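You operate a simulated robot arm through the tools that you are given. There is no shell and no other tool.

The job below is to be done with a simulated robot arm. You get a single attempt, and the scene is never put back.

## Task
Stop the oven, turn it back to 150 and switch it off.
Fine: stop first; shut the air slide and the recorder door; the oven door stays latched.

Only the result counts: the job must be done as asked and must still hold three seconds after the hand-in. Knocking over, shifting, dropping, spilling or breaking anything else fails it.

## Robot
A 7-joint arm with a fingered hand, fixed in place. Base frame: the origin is on the floor under the middle of its stand, x ahead of it, y to its left, z up. Lengths are in cm, angles in rad, forces in N, time in s.
With the tool pointing down near the work surface it reaches from about 14 to 54 cm from the base axis. Its first joint turns from -2.897 to 2.897 rad. Payload 4 kg.
Tool frame: the origin (TCP) lies between the finger pads and is the grasp point; the fingertips stand 2.6 cm ahead of it; z points along the fingers, y is the line along which they close. The gripper opens to 14.8 cm; its body begins 7.3 cm behind the TCP. The gripper is a hand of 3 fingers: y runs from the thumb to the fingers, the wrist lies at [0, 0, -23.9] in the tool frame.
Orientation is that of the tool frame in the base frame, as a unit quaternion [x, y, z, w]. With the fingers straight down and closing along the base's y, the tool's x points along the base's -x, its y along +y and its z along -z.

## Interface
- The arm moves only by the tool send_rows. Its argument "deltas" is text: rows parted by semicolons, each of 6 numbers parted by spaces: the shift along the tool's x, y, z in m, then the turn, a rotation vector about the tool's x, y, z in rad. In form: dx dy dz rx ry rz; .... A call has 1 to 20 rows; each row shifts and turns the commanded pose from where the row before left it, along the tool's axes as they then stand. Rows are played at 5 a second. More than 5 cm and 0.15 rad between two rows, and nothing of the call is played. Where a pose cannot be reached the arm comes as near as it can. A force on the tool above 50 N (or 10 N above the force at the start of the call, whichever is more), or a blocked arm, ends the call early, and 0.2 s more pass. In this call time passes only in rows, and 0.2 s behind the last. It gives the time, the measured TCP pose, the force on the tool (base axes), the opening and the grip force at its end, in the units of the frame above (readings bear some noise), with the torque about the TCP (base axes, N m) and any sound that the robot's microphone picked up, and new pictures: "pictures" is both (left out), scene, wrist or none.
- Cameras (640 x 400 px; columns grow to the right, rows downward): "scene" is fixed at [21.78, 49.78, 162.63]; the picture's right is [-0.96, -0.27, 0.00], its down [-0.10, 0.36, -0.93] and it looks along [0.25, -0.89, -0.38] (base axes); focal length 297 px, centre (320, 200). "wrist" rides on the gripper at [6.8, -3.9, -9] in the tool frame; the picture's right is [0.50, 0.87, 0.00], its down [-0.66, 0.38, -0.65] and it looks along [-0.57, 0.33, 0.76] (tool axes); focal length 222 px, centre (320, 200). There is no depth. A picture from a camera that has moved, and an enlarged one, comes with that camera's place and axes in the base frame and with its lens.
- move_column(by): slides the trunk up (or, below 0, down) by that many cm; the arm rides with it, the base frame stays. It gives what a move gives, with no picture.
- curl_fingers(finger1, finger2, thumb_bend): sets how far each is bent, from 0 (flat) to 100 (curled in); at 30 the hand is open as for a grip, at 70 the pads meet at the TCP. One left out holds its place. A second passes; each finger stops where it meets its share of the squeeze, and holds until it gets a number again. It is the only way to open and close the hand. It gives what a move gives, with no picture; readings hold the bend of each and the force on the fingers (four entries, about 0 where the hand has none), thumb and palm.
- enlarge(camera, box): a new picture of the part [left, top, right, bottom] of that camera's present view, enlarged. It takes no simulated time.
- finish_job(): hands the job in; it is judged then, once.

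Nothing tells you positions but the pictures and the camera data. Unless the task says otherwise, let go and move clear before handing in.

The tools are called after "Call:" by a JSON object that holds its "api" and its "payload". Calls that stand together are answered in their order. send_rows: Moves the arm, as the interface text tells. Its arguments: {"type":"object","properties":{"deltas":{"type":"string"},"pictures":{"type":"string","enum":["both","scene","wrist","none"]}},"required":["deltas"]} The other tools are called the same way: move_column (by) moves the trunk up or down; curl_fingers (finger1, finger2, thumb_bend) moves the fingers one by one; enlarge (camera, box) takes an enlarged picture of a part of a camera's view; finish_job () hands the job in.

At the start:

```text
t: 0.0
position: [35.66, -17.26, 141.01]
tcp_rot: [0.0, 1.0, 0.0, 0.0]
ft_force: [-0.3, -0.2, 0.3]
torque: [-0.01, 0.01, -0.01]
opening: 14.81
grip_force: 0.1
shape: jaw
bend: [30.0, 30.0, 30.0]
finger forces: [0.1, 0.0, 0.1, 0.0, 0.1, 0.0]
trunk travel left (down, up): [-59.0, 0.0]
```

scene: 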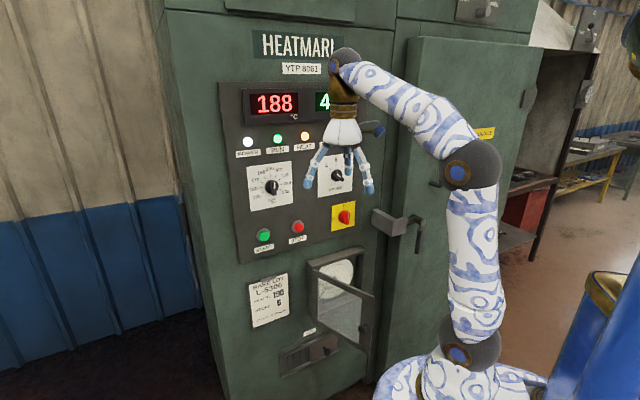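
wrist: 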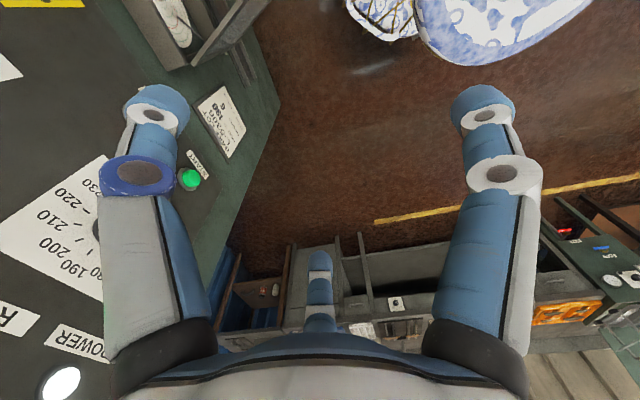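

I see an oven control cabinet with a display, lamps, two dials, start/stop buttons, a red/yellow main switch, a recorder door hanging open, and an air slide below it. I'll enlarge the view first to read the details.

Call:
{"api": "enlarge", "payload": {"camera": "scene", "box": [220, 80, 380, 180]}}

Call:
{"api": "enlarge", "payload": {"camera": "scene", "box": [220, 170, 380, 270]}}

Call:
{"api": "enlarge", "payload": {"camera": "scene", "box": [240, 240, 400, 400]}}

Call:
{"api": "enlarge", "payload": {"camera": "scene", "box": [360, 80, 520, 280]}}

```text
4.00 times, centred on (300, 130) of scene
camera zoom: at [21.78, 49.78, 162.63], right [-0.96, -0.27, 0.0], down [-0.1, 0.36, -0.93], along [0.25, -0.89, -0.38], focal length 1189 px, centre (400, 480)
```

zoom: 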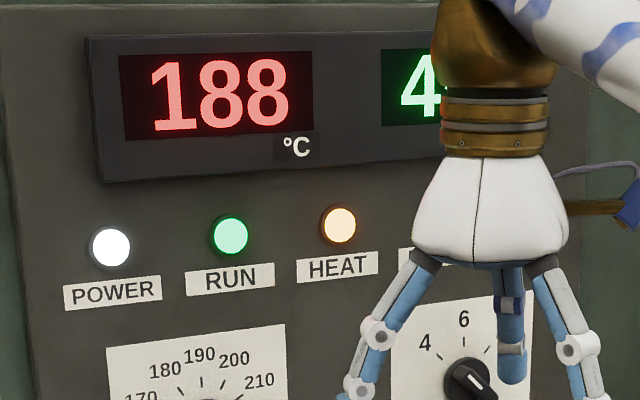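

```text
4.00 times, centred on (300, 220) of scene
camera zoom: at [21.78, 49.78, 162.63], right [-0.96, -0.27, 0.0], down [-0.1, 0.36, -0.93], along [0.25, -0.89, -0.38], focal length 1189 px, centre (400, 120)
```

zoom: 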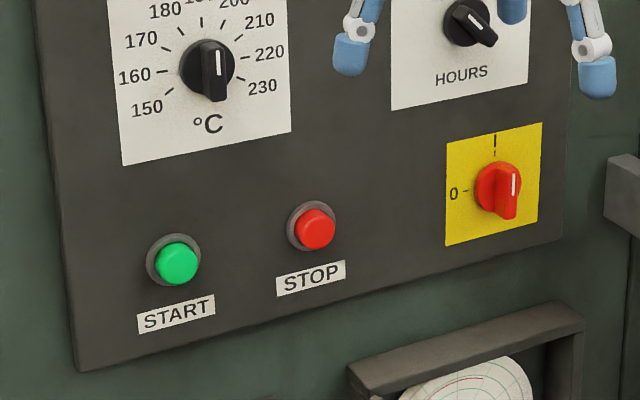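

```text
2.50 times, centred on (320, 320) of scene
camera zoom: at [21.78, 49.78, 162.63], right [-0.96, -0.27, 0.0], down [-0.1, 0.36, -0.93], along [0.25, -0.89, -0.38], focal length 743 px, centre (320, -100)
```

zoom: 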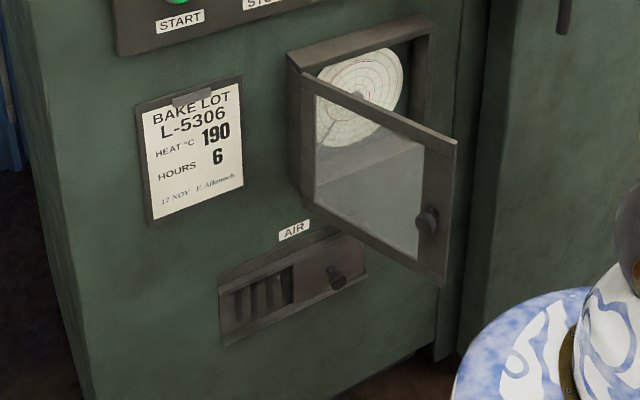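

```text
2.00 times, centred on (440, 180) of scene
camera zoom: at [21.78, 49.78, 162.63], right [-0.96, -0.27, 0.0], down [-0.1, 0.36, -0.93], along [0.25, -0.89, -0.38], focal length 595 px, centre (80, 240)
```

zoom: 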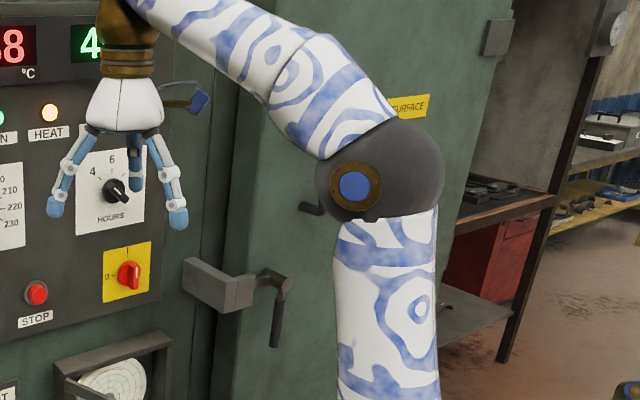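

The panel seems to face roughly back toward the robot at an angle. I'll enlarge the wrist view to triangulate the panel features.

Call:
{"api": "enlarge", "payload": {"camera": "wrist", "box": [0, 0, 160, 100]}}

Call:
{"api": "enlarge", "payload": {"camera": "wrist", "box": [0, 140, 200, 400]}}

Call:
{"api": "enlarge", "payload": {"camera": "wrist", "box": [100, 0, 300, 200]}}

```text
4.00 times, centred on (80, 50) of wrist
camera zoom: at [28.91, -21.23, 149.87], right [-0.5, 0.87, 0.0], down [0.66, 0.38, 0.65], along [0.57, 0.33, -0.76], focal length 888 px, centre (1280, 800)
```

zoom: 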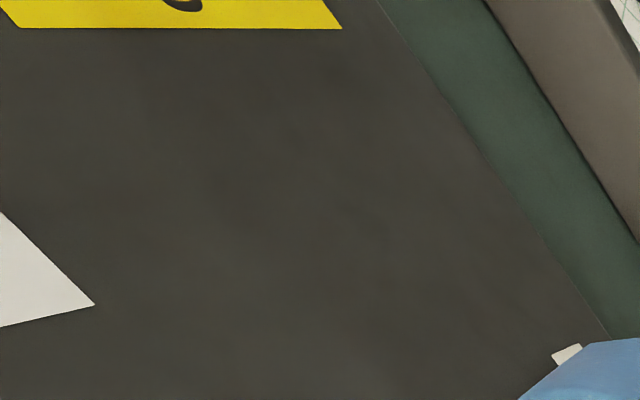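

```text
1.54 times, centred on (100, 270) of wrist
camera zoom: at [28.91, -21.23, 149.87], right [-0.5, 0.87, 0.0], down [0.66, 0.38, 0.65], along [0.57, 0.33, -0.76], focal length 342 px, centre (658, 92)
```

zoom: 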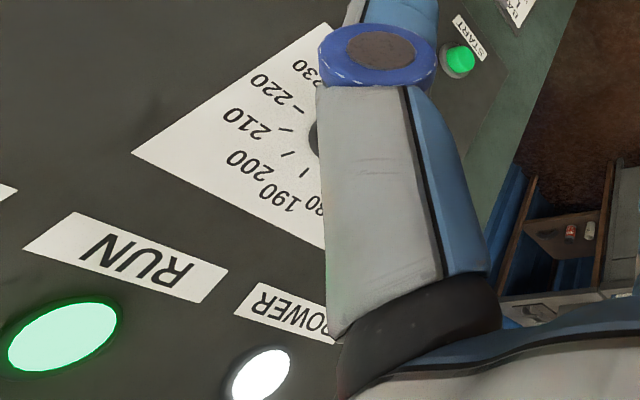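

```text
2.00 times, centred on (200, 100) of wrist
camera zoom: at [28.91, -21.23, 149.87], right [-0.5, 0.87, 0.0], down [0.66, 0.38, 0.65], along [0.57, 0.33, -0.76], focal length 444 px, centre (560, 400)
```

zoom: 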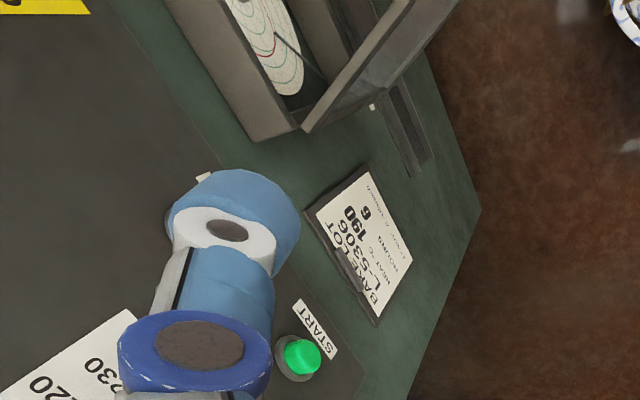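

The cabinet panel stands at about 45° in the base frame: its normal is roughly (-0.71, 0.71, 0), and its face is about 67.6 cm from the base axis. STOP lies near height 113. I'll first roll the hand to line up with the panel, then pitch it forward.

Call:
{"api": "send_rows", "payload": {"deltas": "0 0 0 0 0 0.1309; 0 0 0 0 0 0.1309; 0 0 0 0 0 0.1309; 0 0 0 0 0 0.1309; 0 0 0 0 0 0.1309; 0 0 0 0 0 0.1309", "pictures": "both"}}

```text
t: 1.4
position: [35.79, -17.25, 140.9]
tcp_rot: [0.385, 0.923, 0.0, 0.0]
ft_force: [-0.4, -1.2, -0.3]
torque: [0.02, -0.02, -0.01]
opening: 14.78
grip_force: 0.0
shape: jaw
bend: [30.0, 30.0, 30.0]
finger forces: [0.0, 0.0, 0.1, 0.0, 0.1, 0.0]
trunk travel left (down, up): [-59.0, 0.0]
camera wrist: at [28.13, -15.28, 149.86], right [0.26, 0.97, 0.0], down [0.73, -0.2, 0.65], along [0.63, -0.17, -0.76], focal length 222 px, centre (320, 200)
```

scene: 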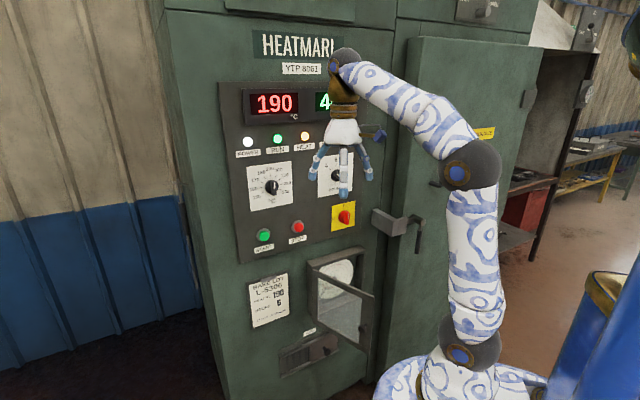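
wrist: 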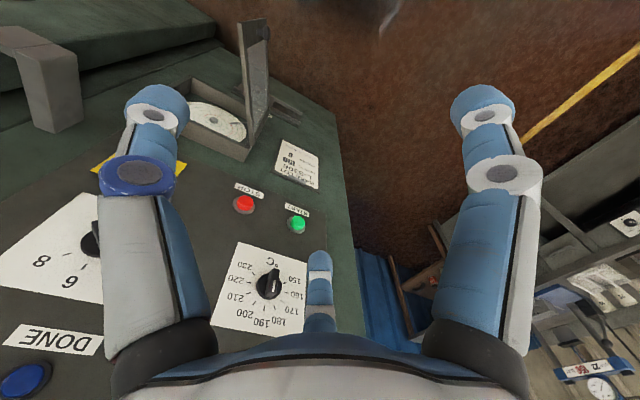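

Call:
{"api": "enlarge", "payload": {"camera": "wrist", "box": [190, 160, 350, 260]}}

Call:
{"api": "enlarge", "payload": {"camera": "wrist", "box": [200, 230, 360, 330]}}

Call:
{"api": "enlarge", "payload": {"camera": "wrist", "box": [180, 10, 340, 180]}}

```text
4.00 times, centred on (270, 210) of wrist
camera zoom: at [28.13, -15.28, 149.86], right [0.26, 0.97, 0.0], down [0.73, -0.2, 0.65], along [0.63, -0.17, -0.76], focal length 888 px, centre (520, 160)
```

zoom: 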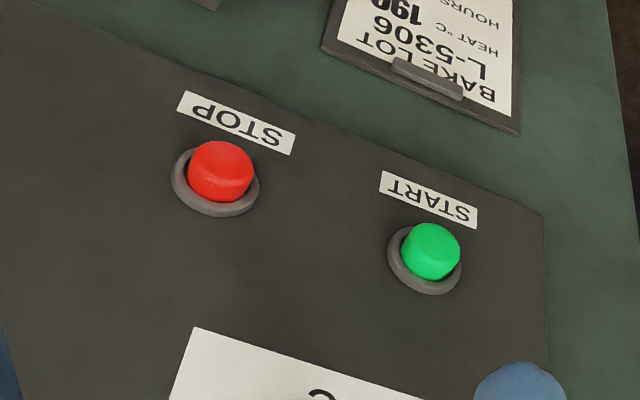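

```text
4.00 times, centred on (280, 280) of wrist
camera zoom: at [28.13, -15.28, 149.86], right [0.26, 0.97, 0.0], down [0.73, -0.2, 0.65], along [0.63, -0.17, -0.76], focal length 888 px, centre (480, -120)
```

zoom: 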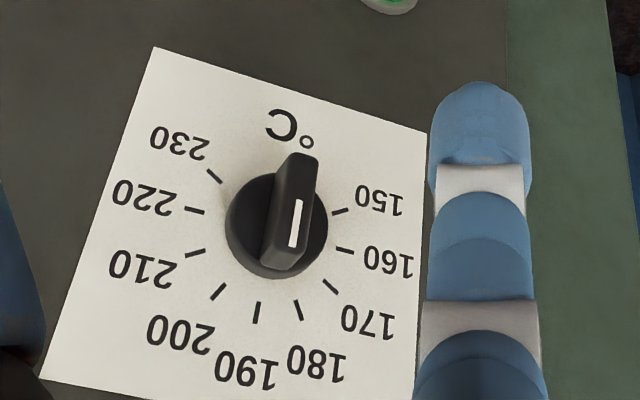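

```text
2.35 times, centred on (260, 95) of wrist
camera zoom: at [28.13, -15.28, 149.86], right [0.26, 0.97, 0.0], down [0.73, -0.2, 0.65], along [0.63, -0.17, -0.76], focal length 523 px, centre (461, 447)
```

zoom: 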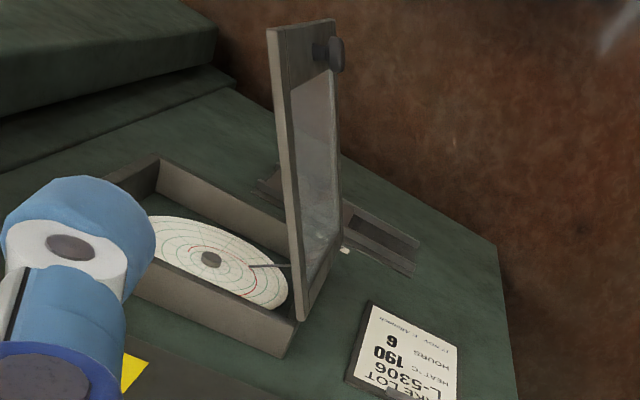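

The hand is now lined up with the panel and the dial reads 190 (150 is at the lower left). Next I pitch the hand up so that the fingers point at the panel, moving down and forward at the same time.

Call:
{"api": "send_rows", "payload": {"deltas": "-0.02545 0 0.0339 0 -0.1428 0; -0.02037 0 0.03222 0 -0.1428 0; -0.01563 0 0.03002 0 -0.1428 0; -0.01111 0 0.02706 0 -0.1428 0; -0.00723 0 0.02343 0 -0.1428 0; -0.00376 0 0.0194 0 -0.1428 0; -0.00103 0 0.01492 0 -0.1428 0; 0.00119 0 0.00998 0 -0.1428 0; 0.00252 0 0.00484 0 -0.1428 0; 0.00323 0 -0.00035 0 -0.1428 0; 0.00316 0 -0.00576 0 -0.1428 0", "pictures": "both"}}

```text
t: 3.8
position: [45.88, -27.36, 124.86]
tcp_rot: [0.269, 0.654, -0.27, 0.654]
ft_force: [0.4, -0.2, 0.0]
torque: [-0.02, 0.02, 0.02]
opening: 14.75
grip_force: 0.1
shape: jaw
bend: [30.0, 30.0, 30.0]
finger forces: [0.1, 0.1, 0.1, 0.1, 0.0, 0.0]
trunk travel left (down, up): [-59.0, 0.0]
camera wrist: at [36.82, -23.9, 117.98], right [0.61, 0.61, -0.5], down [-0.2, 0.73, 0.66], along [0.77, -0.3, 0.57], focal length 222 px, centre (320, 200)
```

scene: 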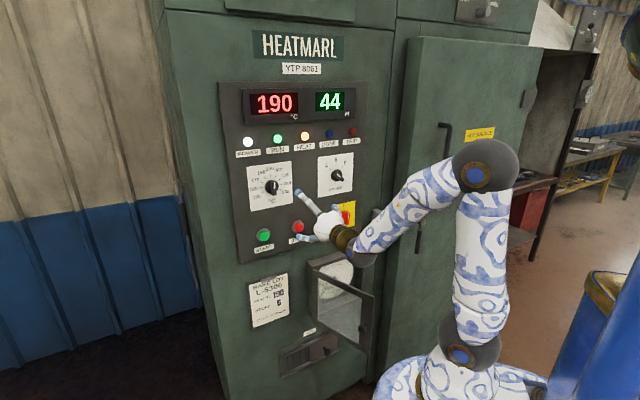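
wrist: 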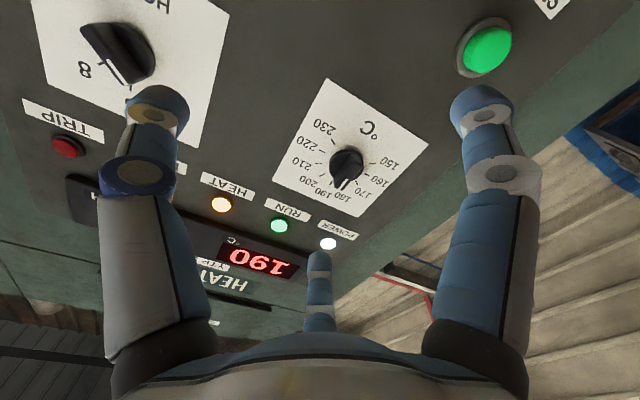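

The hand now points at the panel. I'll close the fingers into a single point for pressing, then move in front of STOP.

Call:
{"api": "curl_fingers", "payload": {"finger1": 70, "finger2": 70, "thumb_bend": 70}}

Call:
{"api": "send_rows", "payload": {"deltas": "0.0383 -0.0067 0.01 0 0 0; 0.0383 -0.0067 0.01 0 0 0; 0.0383 -0.0067 0.01 0 0 0; 0 0 0.02 0 0 0", "pictures": "both"}}

```text
t: 4.8
position: [45.93, -27.42, 124.87]
tcp_rot: [0.271, 0.653, -0.27, 0.653]
ft_force: [-0.5, -0.3, -1.2]
torque: [0.01, -0.01, 0.02]
opening: 0.03
grip_force: 0.1
shape: fingers
bend: [69.0, 69.0, 70.0]
finger forces: [0.0, 0.0, 0.0, 0.0, 0.0, 0.1]
trunk travel left (down, up): [-59.0, 0.0]
```

```text
t: 5.8
position: [47.27, -31.65, 113.44]
tcp_rot: [0.273, 0.65, -0.273, 0.654]
ft_force: [-0.2, 0.1, 0.0]
torque: [-0.01, 0.02, -0.01]
opening: 0.02
grip_force: 0.1
shape: fingers
bend: [69.0, 70.0, 70.0]
finger forces: [0.1, 0.0, 0.1, 0.0, 0.0, 0.0]
out of reach, approached as far as the arm can: row 4
trunk travel left (down, up): [-59.0, 0.0]
camera wrist: at [38.21, -28.07, 106.54], right [0.62, 0.61, -0.5], down [-0.19, 0.73, 0.65], along [0.76, -0.31, 0.57], focal length 222 px, centre (320, 200)
```

scene: 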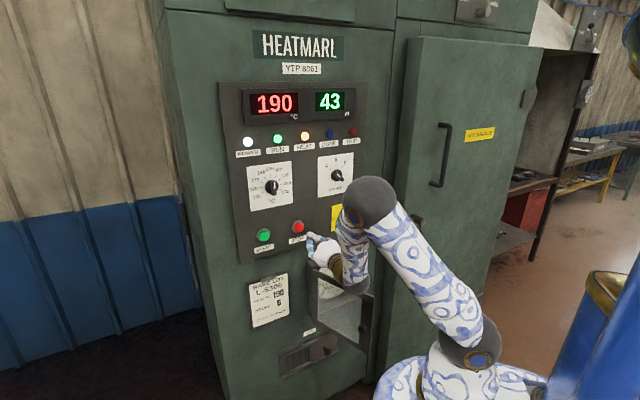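
wrist: 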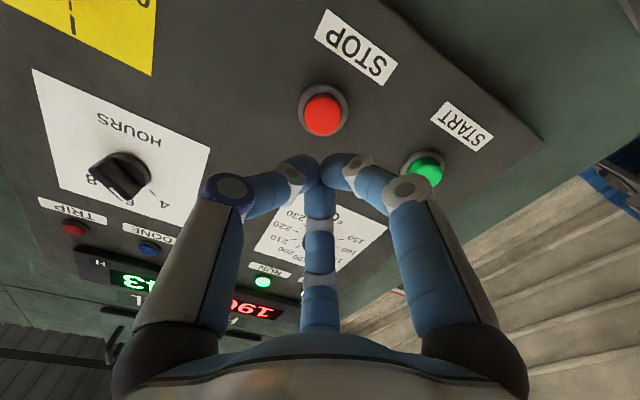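

The arm is near a wrist joint limit here because the shoulder is too high for this target. I'll raise the hand and then lower the trunk by the same amount, which gives a better arm posture.

Call:
{"api": "send_rows", "payload": {"deltas": "-0.045 0 -0.006 0 0 0; -0.045 0 -0.006 0 0 0; -0.045 0 -0.006 0 0 0; -0.045 0 -0.006 0 0 0; -0.045 0 -0.006 0 0 0; -0.025 0 0 0 0 0", "pictures": "scene"}}

```text
t: 7.2
position: [45.2, -29.59, 138.66]
tcp_rot: [0.271, 0.653, -0.271, 0.653]
ft_force: [0.5, 0.5, -0.2]
torque: [0.0, -0.02, 0.0]
opening: 0.0
grip_force: 0.1
shape: fingers
bend: [69.0, 70.0, 70.0]
finger forces: [0.0, 0.0, 0.0, 0.0, 0.0, 0.0]
out of reach, approached as far as the arm can: row 1
trunk travel left (down, up): [-59.0, 0.0]
```

scene: 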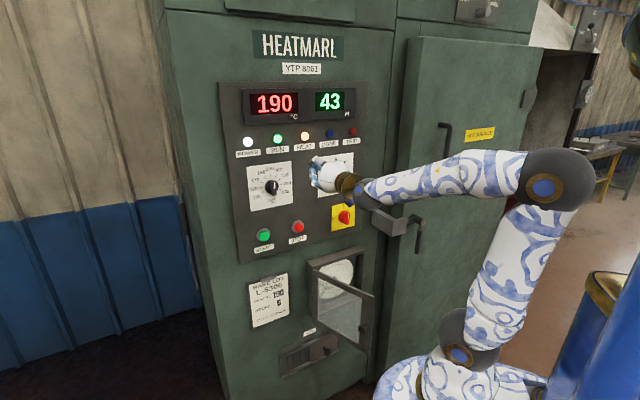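

Call:
{"api": "move_column", "payload": {"by": -25}}

Call:
{"api": "enlarge", "payload": {"camera": "wrist", "box": [160, 0, 480, 200]}}

Call:
{"api": "enlarge", "payload": {"camera": "scene", "box": [200, 60, 440, 260]}}

```text
t: 9.8
position: [45.24, -29.63, 113.5]
tcp_rot: [0.27, 0.653, -0.27, 0.653]
ft_force: [0.2, -0.3, -0.4]
torque: [0.01, 0.0, -0.02]
opening: 0.03
grip_force: 0.1
shape: fingers
bend: [69.0, 70.0, 70.0]
finger forces: [0.0, 0.1, 0.1, 0.0, 0.1, 0.0]
trunk travel left (down, up): [-34.0, 25.0]
```

```text
2.00 times, centred on (320, 100) of wrist
camera zoom: at [36.16, -26.0, 106.61], right [0.61, 0.61, -0.5], down [-0.19, 0.73, 0.66], along [0.77, -0.3, 0.57], focal length 444 px, centre (320, 400)
```

zoom: 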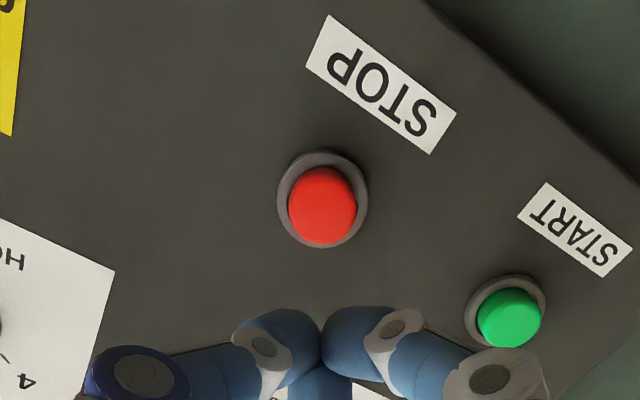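

```text
2.00 times, centred on (320, 160) of scene
camera zoom: at [21.78, 49.78, 162.63], right [-0.96, -0.27, 0.0], down [-0.1, 0.36, -0.93], along [0.25, -0.89, -0.38], focal length 595 px, centre (320, 280)
```

zoom: 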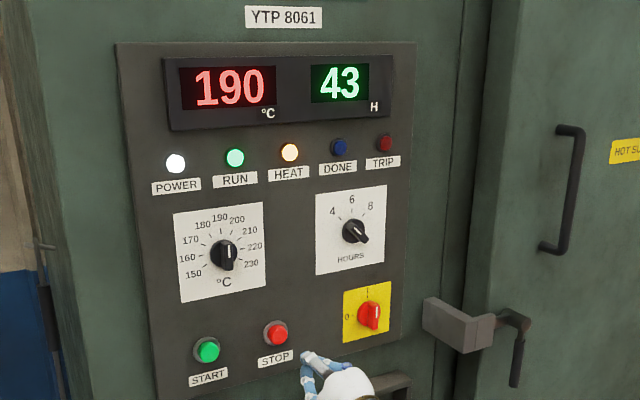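

Call:
{"api": "send_rows", "payload": {"deltas": "0.007 -0.001 0.02 0 0 0; 0 0 0.03 0 0 0; 0 0 0.02 0 0 0; 0 0 0.01 0 0 0", "pictures": "both"}}

Call:
{"api": "enlarge", "payload": {"camera": "wrist", "box": [240, 100, 400, 200]}}

Call:
{"api": "enlarge", "payload": {"camera": "scene", "box": [250, 190, 370, 265]}}

```text
t: 10.8
position: [50.82, -35.35, 112.86]
tcp_rot: [0.271, 0.653, -0.271, 0.653]
ft_force: [-0.6, 0.3, 0.1]
torque: [-0.01, -0.01, 0.02]
opening: 0.01
grip_force: 0.0
shape: fingers
bend: [69.0, 70.0, 70.0]
finger forces: [0.0, 0.0, 0.0, 0.0, 0.0, 0.0]
trunk travel left (down, up): [-34.0, 25.0]
camera wrist: at [41.73, -31.76, 105.89], right [0.61, 0.61, -0.5], down [-0.19, 0.73, 0.66], along [0.77, -0.3, 0.57], focal length 222 px, centre (320, 200)
```

scene: 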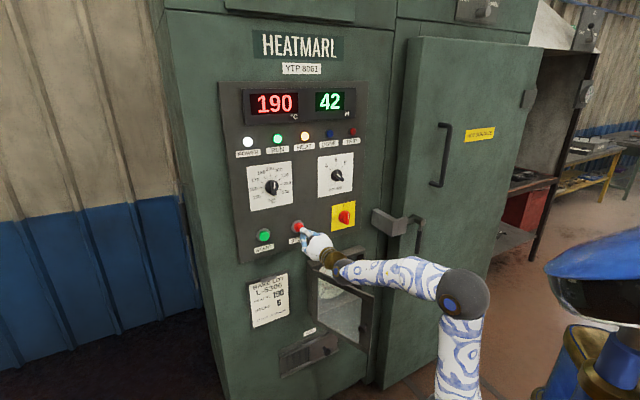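
wrist: 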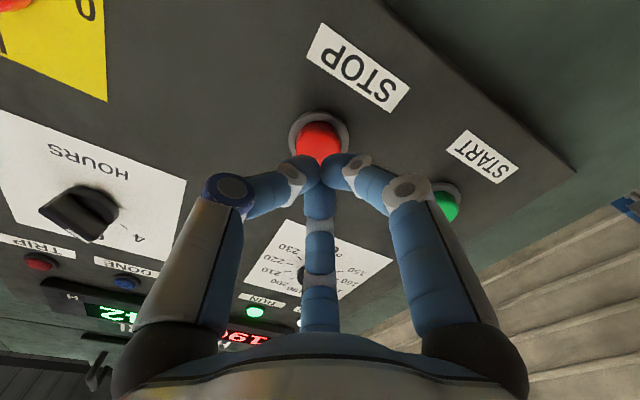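

```text
4.00 times, centred on (320, 150) of wrist
camera zoom: at [41.73, -31.76, 105.89], right [0.61, 0.61, -0.5], down [-0.19, 0.73, 0.66], along [0.77, -0.3, 0.57], focal length 888 px, centre (320, 400)
```

zoom: 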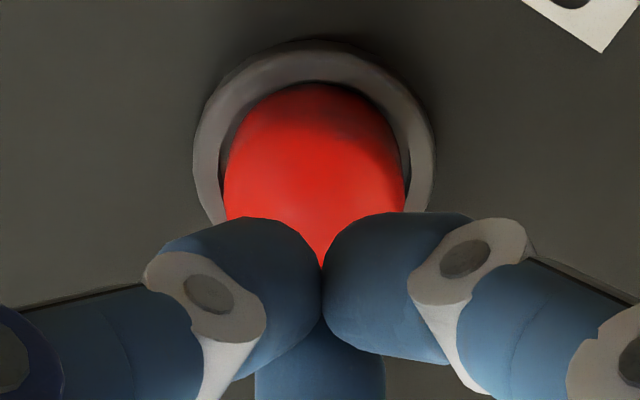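

```text
5.33 times, centred on (310, 228) of scene
camera zoom: at [21.78, 49.78, 162.63], right [-0.96, -0.27, 0.0], down [-0.1, 0.36, -0.93], along [0.25, -0.89, -0.38], focal length 1586 px, centre (373, 53)
```

zoom: 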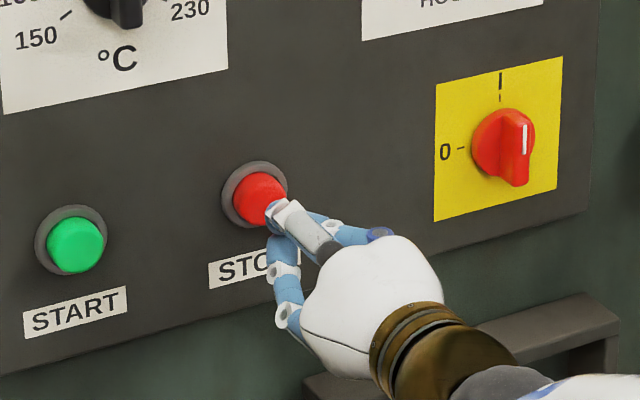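

Call:
{"api": "send_rows", "payload": {"deltas": "0.004 -0.003 0.01 0 0 0; 0 0 0.01 0 0 0; 0 0 0.005 0 0 0; 0 0 0.005 0 0 0", "pictures": "both"}}

Call:
{"api": "enlarge", "payload": {"camera": "scene", "box": [230, 80, 370, 265]}}

```text
t: 11.8
position: [52.72, -37.57, 112.46]
tcp_rot: [0.271, 0.653, -0.271, 0.653]
ft_force: [-1.0, 1.7, 0.0]
torque: [0.03, 0.02, 0.0]
opening: 0.02
grip_force: 0.1
shape: fingers
bend: [69.0, 70.0, 70.0]
finger forces: [0.1, 1.7, 0.1, 0.0, 0.0, 0.0]
trunk travel left (down, up): [-34.0, 25.0]
camera wrist: at [43.63, -34.06, 105.49], right [0.61, 0.61, -0.5], down [-0.19, 0.73, 0.66], along [0.77, -0.3, 0.57], focal length 222 px, centre (320, 200)
```

scene: 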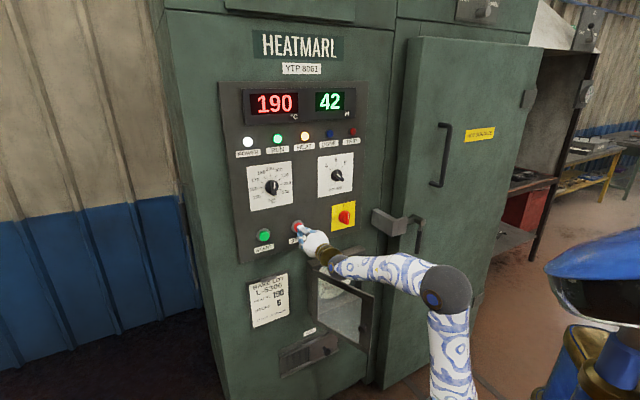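
wrist: 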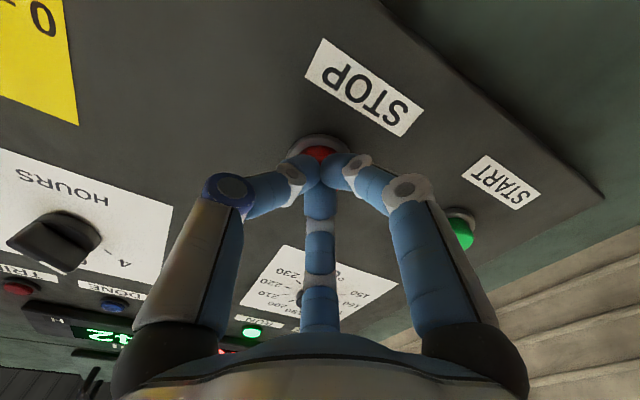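

```text
2.16 times, centred on (300, 172) of scene
camera zoom: at [21.78, 49.78, 162.63], right [-0.96, -0.27, 0.0], down [-0.1, 0.36, -0.93], along [0.25, -0.89, -0.38], focal length 643 px, centre (363, 260)
```

zoom: 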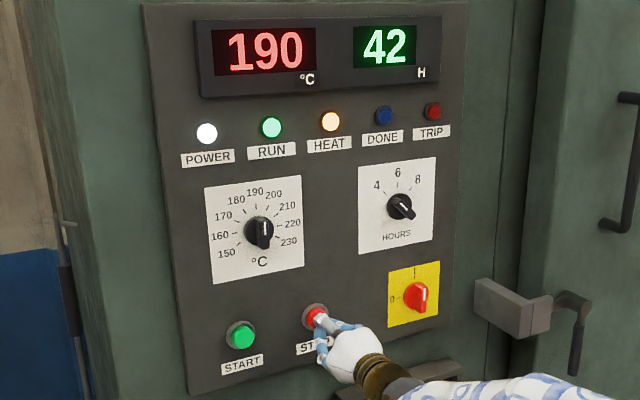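

Contact with STOP has begun. I'll press on in small steps.

Call:
{"api": "send_rows", "payload": {"deltas": "0 0 0.003 0 0 0; 0 0 0.003 0 0 0; 0 0 0.003 0 0 0", "pictures": "scene"}}

Call:
{"api": "enlarge", "payload": {"camera": "scene", "box": [230, 80, 370, 265]}}

```text
t: 12.6
position: [53.26, -38.03, 112.51]
tcp_rot: [0.27, 0.653, -0.27, 0.655]
ft_force: [-14.4, 14.7, -2.9]
torque: [0.0, 0.01, -0.02]
opening: 0.02
grip_force: 13.0
shape: fingers
bend: [70.0, 71.0, 70.0]
finger forces: [7.3, 9.2, 0.0, 0.0, 9.6, 0.0]
trunk travel left (down, up): [-34.0, 25.0]
heard: click
```

scene: 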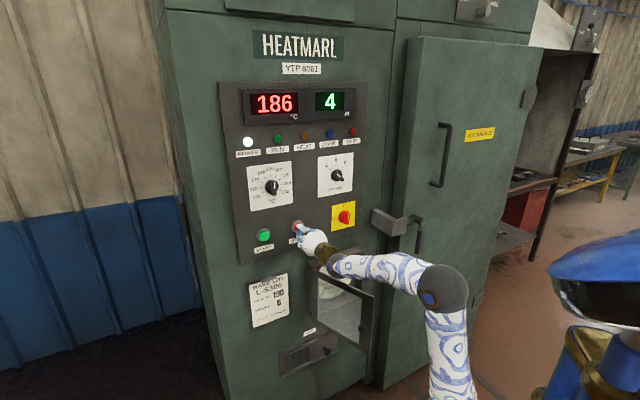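

```text
2.16 times, centred on (300, 172) of scene
camera zoom: at [21.78, 49.78, 162.63], right [-0.96, -0.27, 0.0], down [-0.1, 0.36, -0.93], along [0.25, -0.89, -0.38], focal length 643 px, centre (363, 260)
```

zoom: 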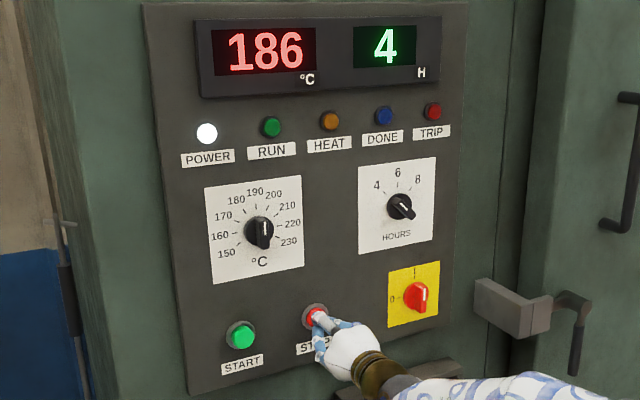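

STOP clicked, the RUN and HEAT lamps are out and the display is falling, so the run is stopped. Next I retract, raise the trunk 17 cm and move in front of the °C dial.

Call:
{"api": "send_rows", "payload": {"deltas": "0 0 -0.03 0 0 0; 0 0 -0.04 0 0 0; 0 0 -0.03 0 0 0", "pictures": "none"}}

Call:
{"api": "move_column", "payload": {"by": 17}}

Call:
{"api": "send_rows", "payload": {"deltas": "0 0.03 0 0 0 0; 0 0.03 0 0 0 0; 0 0.032 0 0 0 0", "pictures": "both"}}

```text
t: 13.4
position: [46.38, -31.17, 112.24]
tcp_rot: [0.27, 0.654, -0.27, 0.653]
ft_force: [0.1, 0.5, -0.4]
torque: [0.02, 0.0, 0.0]
opening: 0.01
grip_force: 0.1
shape: fingers
bend: [70.0, 70.0, 70.0]
finger forces: [0.0, 0.1, 0.0, 0.0, 0.1, 0.0]
trunk travel left (down, up): [-34.0, 25.0]
```

```text
t: 15.3
position: [46.41, -31.16, 129.38]
tcp_rot: [0.27, 0.653, -0.27, 0.653]
ft_force: [-0.2, -0.4, 0.3]
torque: [-0.02, 0.01, 0.02]
opening: 0.02
grip_force: 0.0
shape: fingers
bend: [70.0, 70.0, 70.0]
finger forces: [0.0, 0.0, 0.1, 0.0, 0.0, 0.0]
trunk travel left (down, up): [-51.0, 8.0]
```

```text
t: 16.1
position: [52.99, -24.75, 129.26]
tcp_rot: [0.27, 0.653, -0.27, 0.654]
ft_force: [0.8, 0.0, -0.9]
torque: [0.04, 0.0, 0.03]
opening: 0.02
grip_force: 0.1
shape: fingers
bend: [70.0, 70.0, 70.0]
finger forces: [0.0, 0.1, 0.0, 0.0, 0.0, 0.0]
trunk travel left (down, up): [-51.0, 8.0]
camera wrist: at [43.85, -21.11, 122.43], right [0.61, 0.61, -0.5], down [-0.19, 0.73, 0.66], along [0.77, -0.3, 0.57], focal length 222 px, centre (320, 200)
```

scene: 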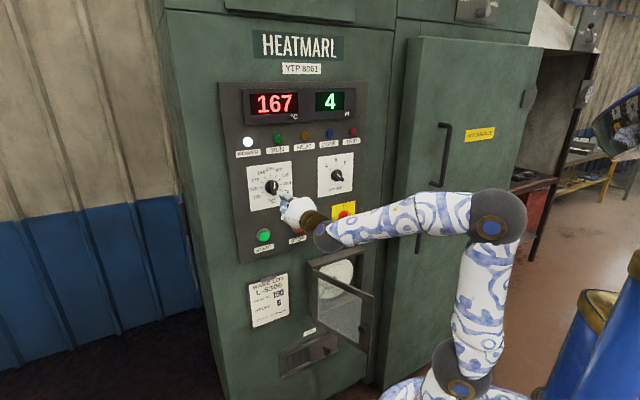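
wrist: 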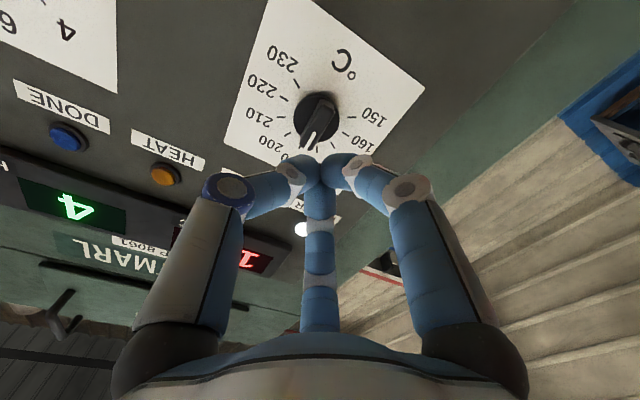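

Call:
{"api": "enlarge", "payload": {"camera": "wrist", "box": [240, 60, 400, 160]}}

Call:
{"api": "enlarge", "payload": {"camera": "scene", "box": [230, 150, 330, 215]}}

```text
4.00 times, centred on (320, 110) of wrist
camera zoom: at [43.85, -21.11, 122.43], right [0.61, 0.61, -0.5], down [-0.19, 0.73, 0.66], along [0.77, -0.3, 0.57], focal length 888 px, centre (320, 560)
```

zoom: 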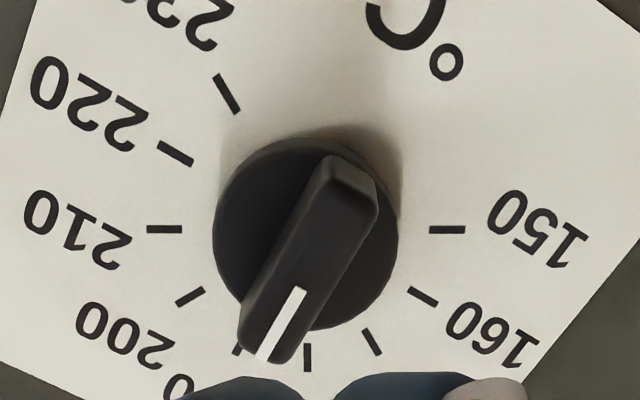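

```text
6.15 times, centred on (280, 182) of scene
camera zoom: at [21.78, 49.78, 162.63], right [-0.96, -0.27, 0.0], down [-0.1, 0.36, -0.93], along [0.25, -0.89, -0.38], focal length 1829 px, centre (566, 308)
```

zoom: 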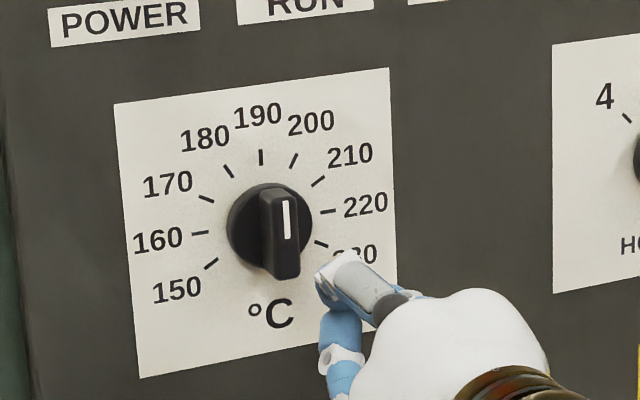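

The knob centre triangulates to R≈-19.8, Z≈129.6 in panel coordinates; its bar is about 4.6 cm long and vertical, and stands 3 cm proud of the panel. I'll part the fingers slightly, centre on it and move in.

Call:
{"api": "curl_fingers", "payload": {"finger1": 48, "finger2": 48, "thumb_bend": 48}}

Call:
{"api": "send_rows", "payload": {"deltas": "-0.0036 -0.0015 0.02 0 0 0; 0 0 0.02 0 0 0; 0 0 0.01 0 0 0", "pictures": "both"}}

Call:
{"api": "enlarge", "payload": {"camera": "wrist", "box": [200, 80, 440, 230]}}

Call:
{"api": "enlarge", "payload": {"camera": "scene", "box": [230, 150, 330, 215]}}

```text
t: 17.1
position: [52.92, -24.74, 129.32]
tcp_rot: [0.27, 0.654, -0.27, 0.653]
ft_force: [-0.4, -0.2, -0.3]
torque: [-0.04, -0.02, 0.0]
opening: 6.81
grip_force: 0.1
shape: fingers
bend: [48.0, 48.0, 48.0]
finger forces: [0.0, 0.0, 0.1, 0.1, 0.1, 0.1]
trunk travel left (down, up): [-51.0, 8.0]
```

```text
t: 17.9
position: [56.37, -28.32, 129.78]
tcp_rot: [0.271, 0.653, -0.271, 0.653]
ft_force: [0.8, -0.1, 0.6]
torque: [0.0, -0.01, 0.03]
opening: 6.83
grip_force: 0.1
shape: fingers
bend: [48.0, 48.0, 48.0]
finger forces: [0.0, 0.1, 0.0, 0.0, 0.0, 0.1]
trunk travel left (down, up): [-51.0, 8.0]
camera wrist: at [47.25, -24.79, 122.81], right [0.61, 0.61, -0.5], down [-0.19, 0.73, 0.66], along [0.77, -0.3, 0.57], focal length 222 px, centre (320, 200)
```

scene: 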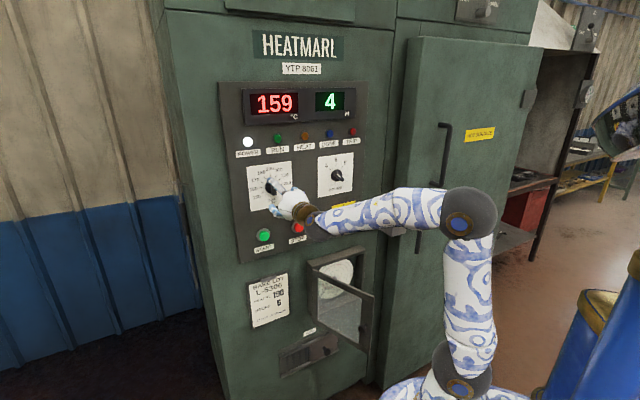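
wrist: 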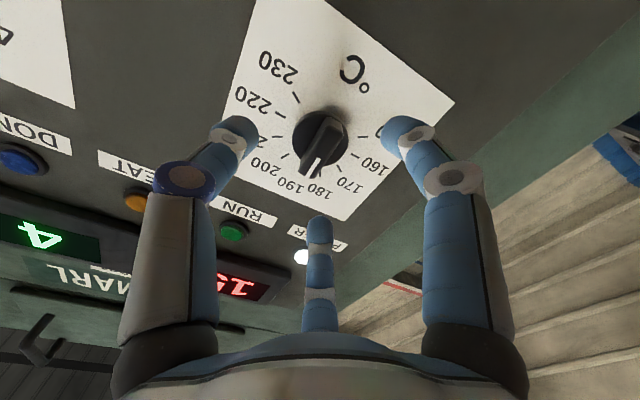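

```text
2.67 times, centred on (320, 155) of wrist
camera zoom: at [47.25, -24.79, 122.81], right [0.61, 0.61, -0.5], down [-0.19, 0.73, 0.66], along [0.77, -0.3, 0.57], focal length 592 px, centre (320, 320)
```

zoom: 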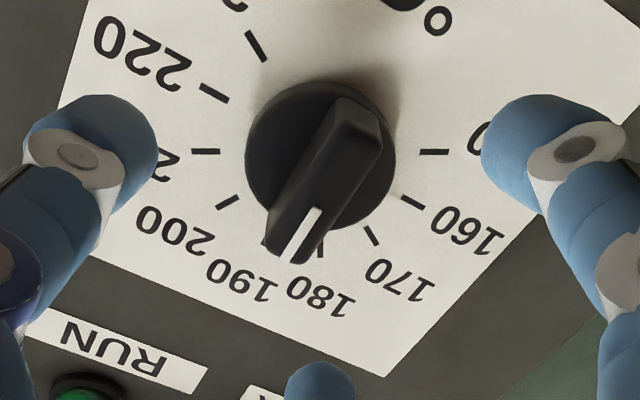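

```text
6.15 times, centred on (280, 182) of scene
camera zoom: at [21.78, 49.78, 162.63], right [-0.96, -0.27, 0.0], down [-0.1, 0.36, -0.93], along [0.25, -0.89, -0.38], focal length 1829 px, centre (566, 308)
```

zoom: 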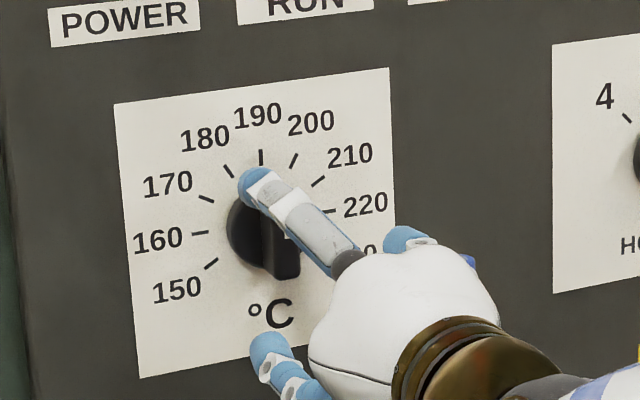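

Call:
{"api": "send_rows", "payload": {"deltas": "0.001 0 0.02 0 0 0; 0 0 0.012 0 0 0; 0 0 0.005 0 0 0", "pictures": "wrist"}}

Call:
{"api": "enlarge", "payload": {"camera": "wrist", "box": [200, 80, 440, 230]}}

Call:
{"api": "enlarge", "payload": {"camera": "scene", "box": [230, 150, 330, 215]}}

```text
t: 18.7
position: [58.95, -30.88, 129.7]
tcp_rot: [0.27, 0.653, -0.271, 0.653]
ft_force: [-0.5, -0.6, 0.0]
torque: [0.02, 0.0, 0.0]
opening: 6.82
grip_force: 0.1
shape: fingers
bend: [48.0, 48.0, 48.0]
finger forces: [0.0, 0.1, 0.0, 0.0, 0.0, 0.0]
trunk travel left (down, up): [-51.0, 8.0]
camera wrist: at [49.88, -27.38, 122.76], right [0.61, 0.61, -0.5], down [-0.19, 0.73, 0.66], along [0.77, -0.3, 0.57], focal length 222 px, centre (320, 200)
```

wrist: 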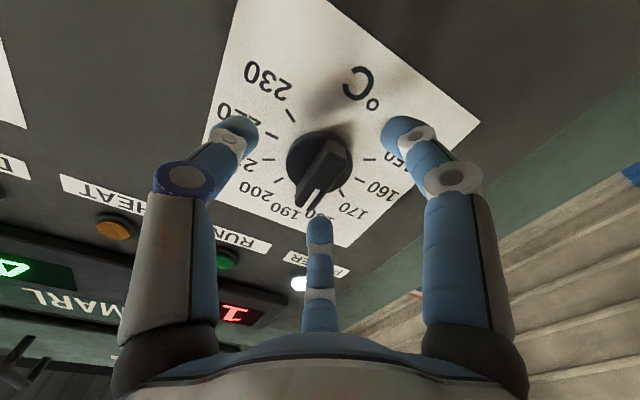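

```text
2.67 times, centred on (320, 155) of wrist
camera zoom: at [49.88, -27.38, 122.76], right [0.61, 0.61, -0.5], down [-0.19, 0.73, 0.66], along [0.77, -0.3, 0.57], focal length 592 px, centre (320, 320)
```

zoom: 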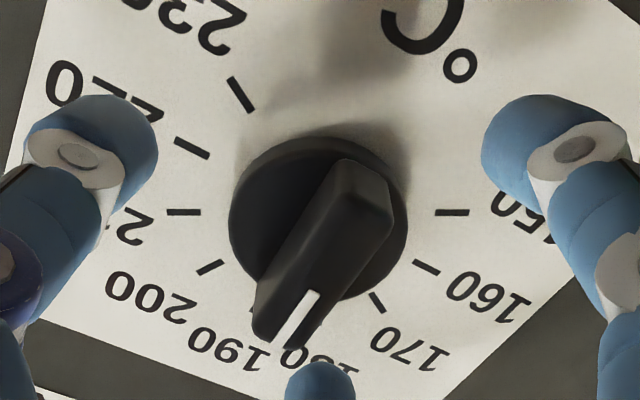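

```text
6.15 times, centred on (280, 182) of scene
camera zoom: at [21.78, 49.78, 162.63], right [-0.96, -0.27, 0.0], down [-0.1, 0.36, -0.93], along [0.25, -0.89, -0.38], focal length 1829 px, centre (566, 308)
```

zoom: 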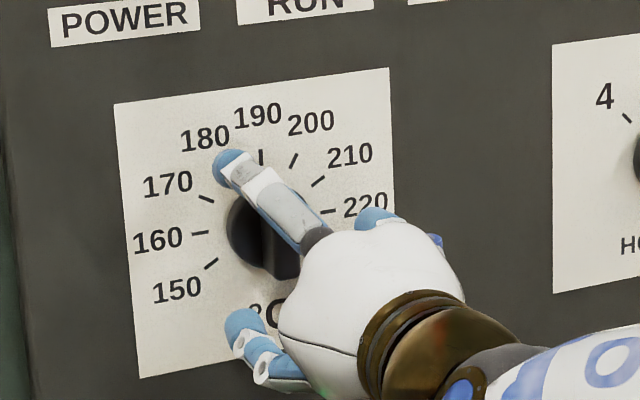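

Call:
{"api": "curl_fingers", "payload": {"finger1": 70, "finger2": 70, "thumb_bend": 70}}

Call:
{"api": "enlarge", "payload": {"camera": "wrist", "box": [200, 80, 440, 230]}}

Call:
{"api": "enlarge", "payload": {"camera": "scene", "box": [230, 150, 330, 215]}}

```text
t: 19.7
position: [59.05, -30.89, 129.58]
tcp_rot: [0.271, 0.654, -0.271, 0.652]
ft_force: [5.0, 3.4, -4.8]
torque: [0.09, 0.08, 0.13]
opening: 1.81
grip_force: 8.5
shape: fingers
bend: [61.0, 64.0, 68.0]
finger forces: [7.6, 5.4, 0.1, 0.0, 4.2, 0.0]
trunk travel left (down, up): [-51.0, 8.0]
```

```text
2.67 times, centred on (320, 155) of wrist
camera zoom: at [50.0, -27.29, 122.68], right [0.61, 0.61, -0.5], down [-0.19, 0.73, 0.66], along [0.77, -0.3, 0.56], focal length 592 px, centre (320, 320)
```

zoom: 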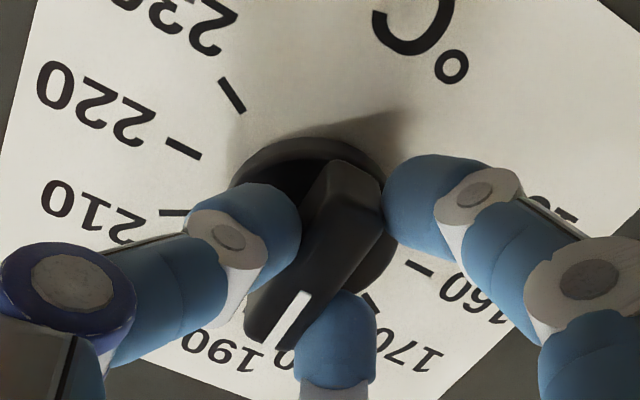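

```text
6.15 times, centred on (280, 182) of scene
camera zoom: at [21.78, 49.78, 162.63], right [-0.96, -0.27, 0.0], down [-0.1, 0.36, -0.93], along [0.25, -0.89, -0.38], focal length 1829 px, centre (566, 308)
```

zoom: 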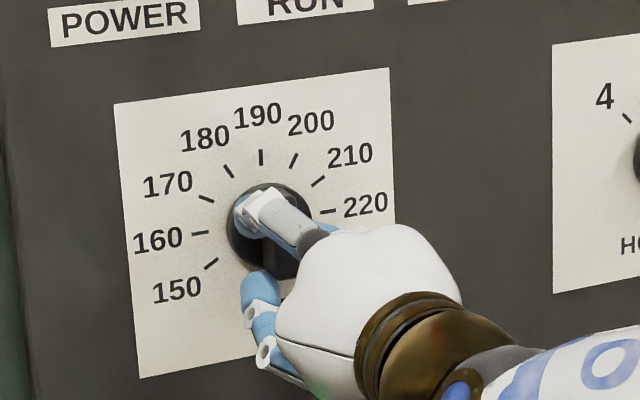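

The thumb and two fingers hold the bar well. I'll now turn it counter-clockwise in small steps.

Call:
{"api": "send_rows", "payload": {"deltas": "0 0 0 0 0 -0.13; 0 0 0 0 0 -0.13; 0 0 0 0 0 -0.13; 0 0 0 0 0 -0.13", "pictures": "both"}}

Call:
{"api": "enlarge", "payload": {"camera": "wrist", "box": [200, 80, 440, 230]}}

Call:
{"api": "enlarge", "payload": {"camera": "scene", "box": [230, 150, 330, 215]}}

```text
t: 20.7
position: [59.04, -30.98, 129.6]
tcp_rot: [0.094, 0.701, -0.431, 0.561]
ft_force: [-0.1, 1.7, -7.1]
torque: [0.16, 0.12, 0.03]
opening: 1.9
grip_force: 9.2
shape: fingers
bend: [61.0, 64.0, 68.0]
finger forces: [8.1, 4.4, 0.1, 0.1, 5.5, 0.0]
trunk travel left (down, up): [-51.0, 8.0]
camera wrist: at [47.88, -29.43, 125.52], right [0.35, 0.35, -0.87], down [0.0, 0.92, 0.38], along [0.94, -0.14, 0.33], focal length 222 px, centre (320, 200)
```

scene: 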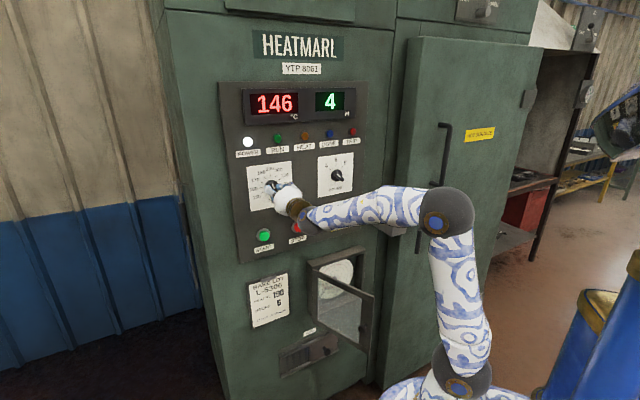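
wrist: 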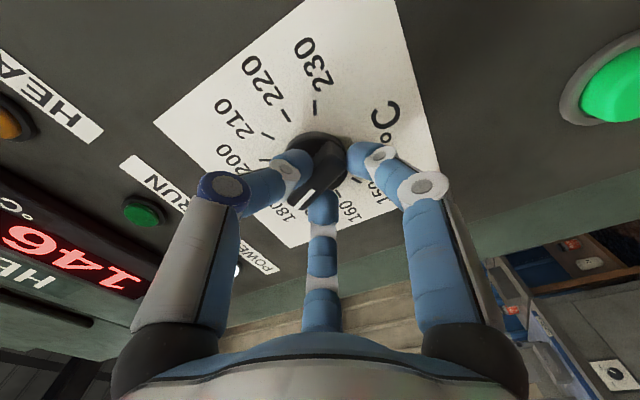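

```text
2.67 times, centred on (320, 155) of wrist
camera zoom: at [47.88, -29.43, 125.52], right [0.35, 0.35, -0.87], down [0.0, 0.92, 0.38], along [0.94, -0.14, 0.33], focal length 592 px, centre (320, 320)
```

zoom: 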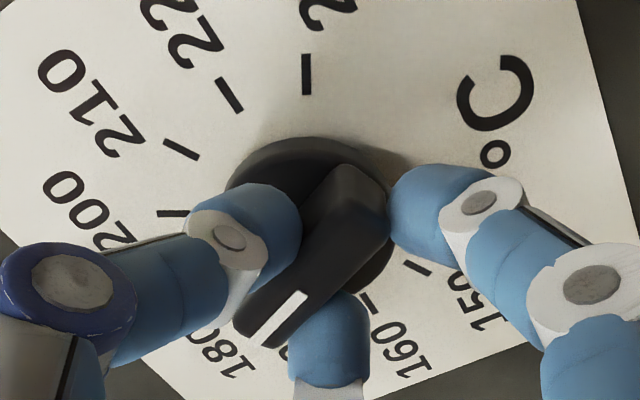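

```text
6.15 times, centred on (280, 182) of scene
camera zoom: at [21.78, 49.78, 162.63], right [-0.96, -0.27, 0.0], down [-0.1, 0.36, -0.93], along [0.25, -0.89, -0.38], focal length 1829 px, centre (566, 308)
```

zoom: 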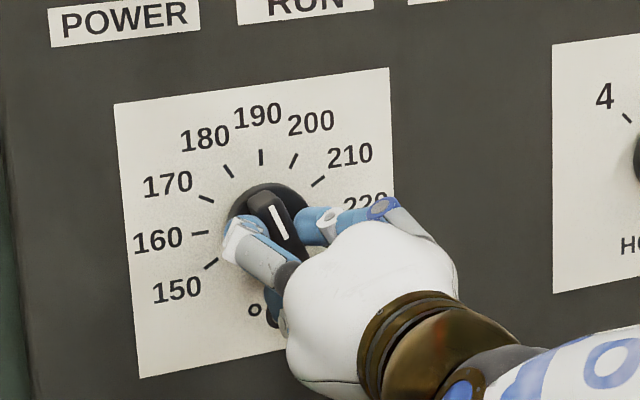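

The knob turns with the hand. I'll keep rotating.

Call:
{"api": "send_rows", "payload": {"deltas": "0 0 0 0 0 -0.13; 0 0 0 0 0 -0.13; 0 0 0 0 0 -0.13; 0 0 0 0 0 -0.13; 0 0 0 0 0 -0.13; 0 0 0 0 0 -0.13; 0 0 0 0 0 -0.13; 0 0 0 0 0 -0.13", "pictures": "both"}}

Call:
{"api": "enlarge", "payload": {"camera": "wrist", "box": [200, 80, 440, 230]}}

Call:
{"api": "enlarge", "payload": {"camera": "scene", "box": [230, 150, 330, 215]}}

```text
t: 22.5
position: [58.8, -31.16, 129.68]
tcp_rot: [-0.266, 0.655, -0.652, 0.273]
ft_force: [-6.3, -8.3, 0.5]
torque: [0.03, -0.09, -0.2]
opening: 1.99
grip_force: 8.7
shape: fingers
bend: [62.0, 66.0, 67.0]
finger forces: [5.9, 2.9, 0.0, 0.0, 8.6, 0.0]
trunk travel left (down, up): [-51.0, 8.0]
camera wrist: at [47.65, -29.57, 133.37], right [-0.35, -0.35, -0.87], down [0.01, 0.93, -0.37], along [0.94, -0.13, -0.32], focal length 222 px, centre (320, 200)
```

scene: 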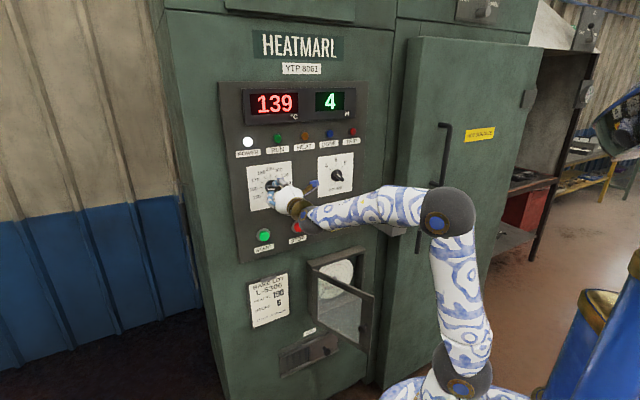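
wrist: 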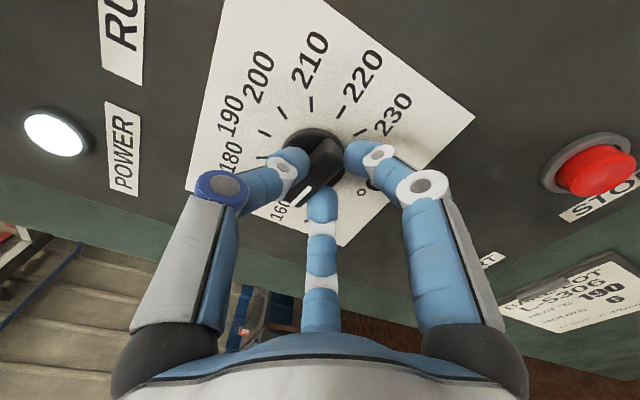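

```text
2.67 times, centred on (320, 155) of wrist
camera zoom: at [47.65, -29.57, 133.37], right [-0.35, -0.35, -0.87], down [0.01, 0.93, -0.37], along [0.94, -0.13, -0.32], focal length 592 px, centre (320, 320)
```

zoom: 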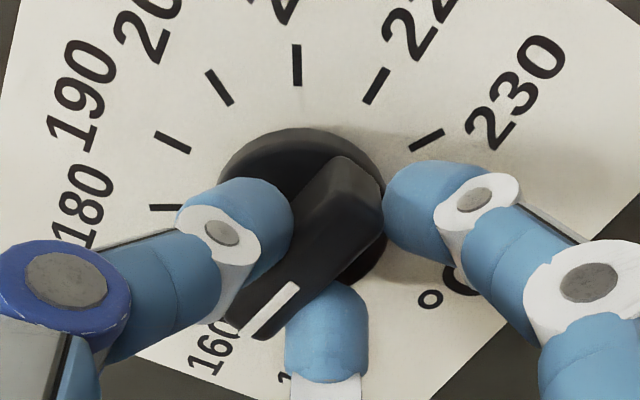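

```text
6.15 times, centred on (280, 182) of scene
camera zoom: at [21.78, 49.78, 162.63], right [-0.96, -0.27, 0.0], down [-0.1, 0.36, -0.93], along [0.25, -0.89, -0.38], focal length 1829 px, centre (566, 308)
```

zoom: 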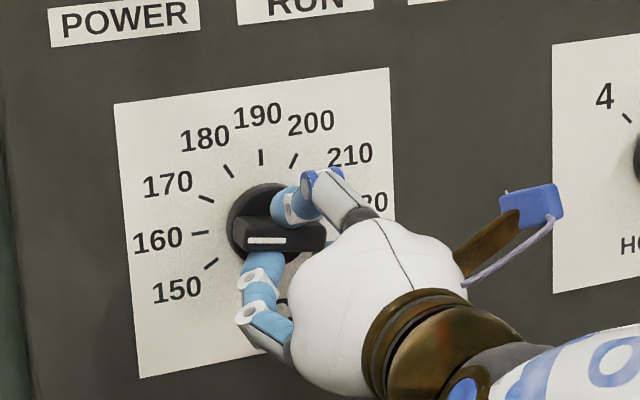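

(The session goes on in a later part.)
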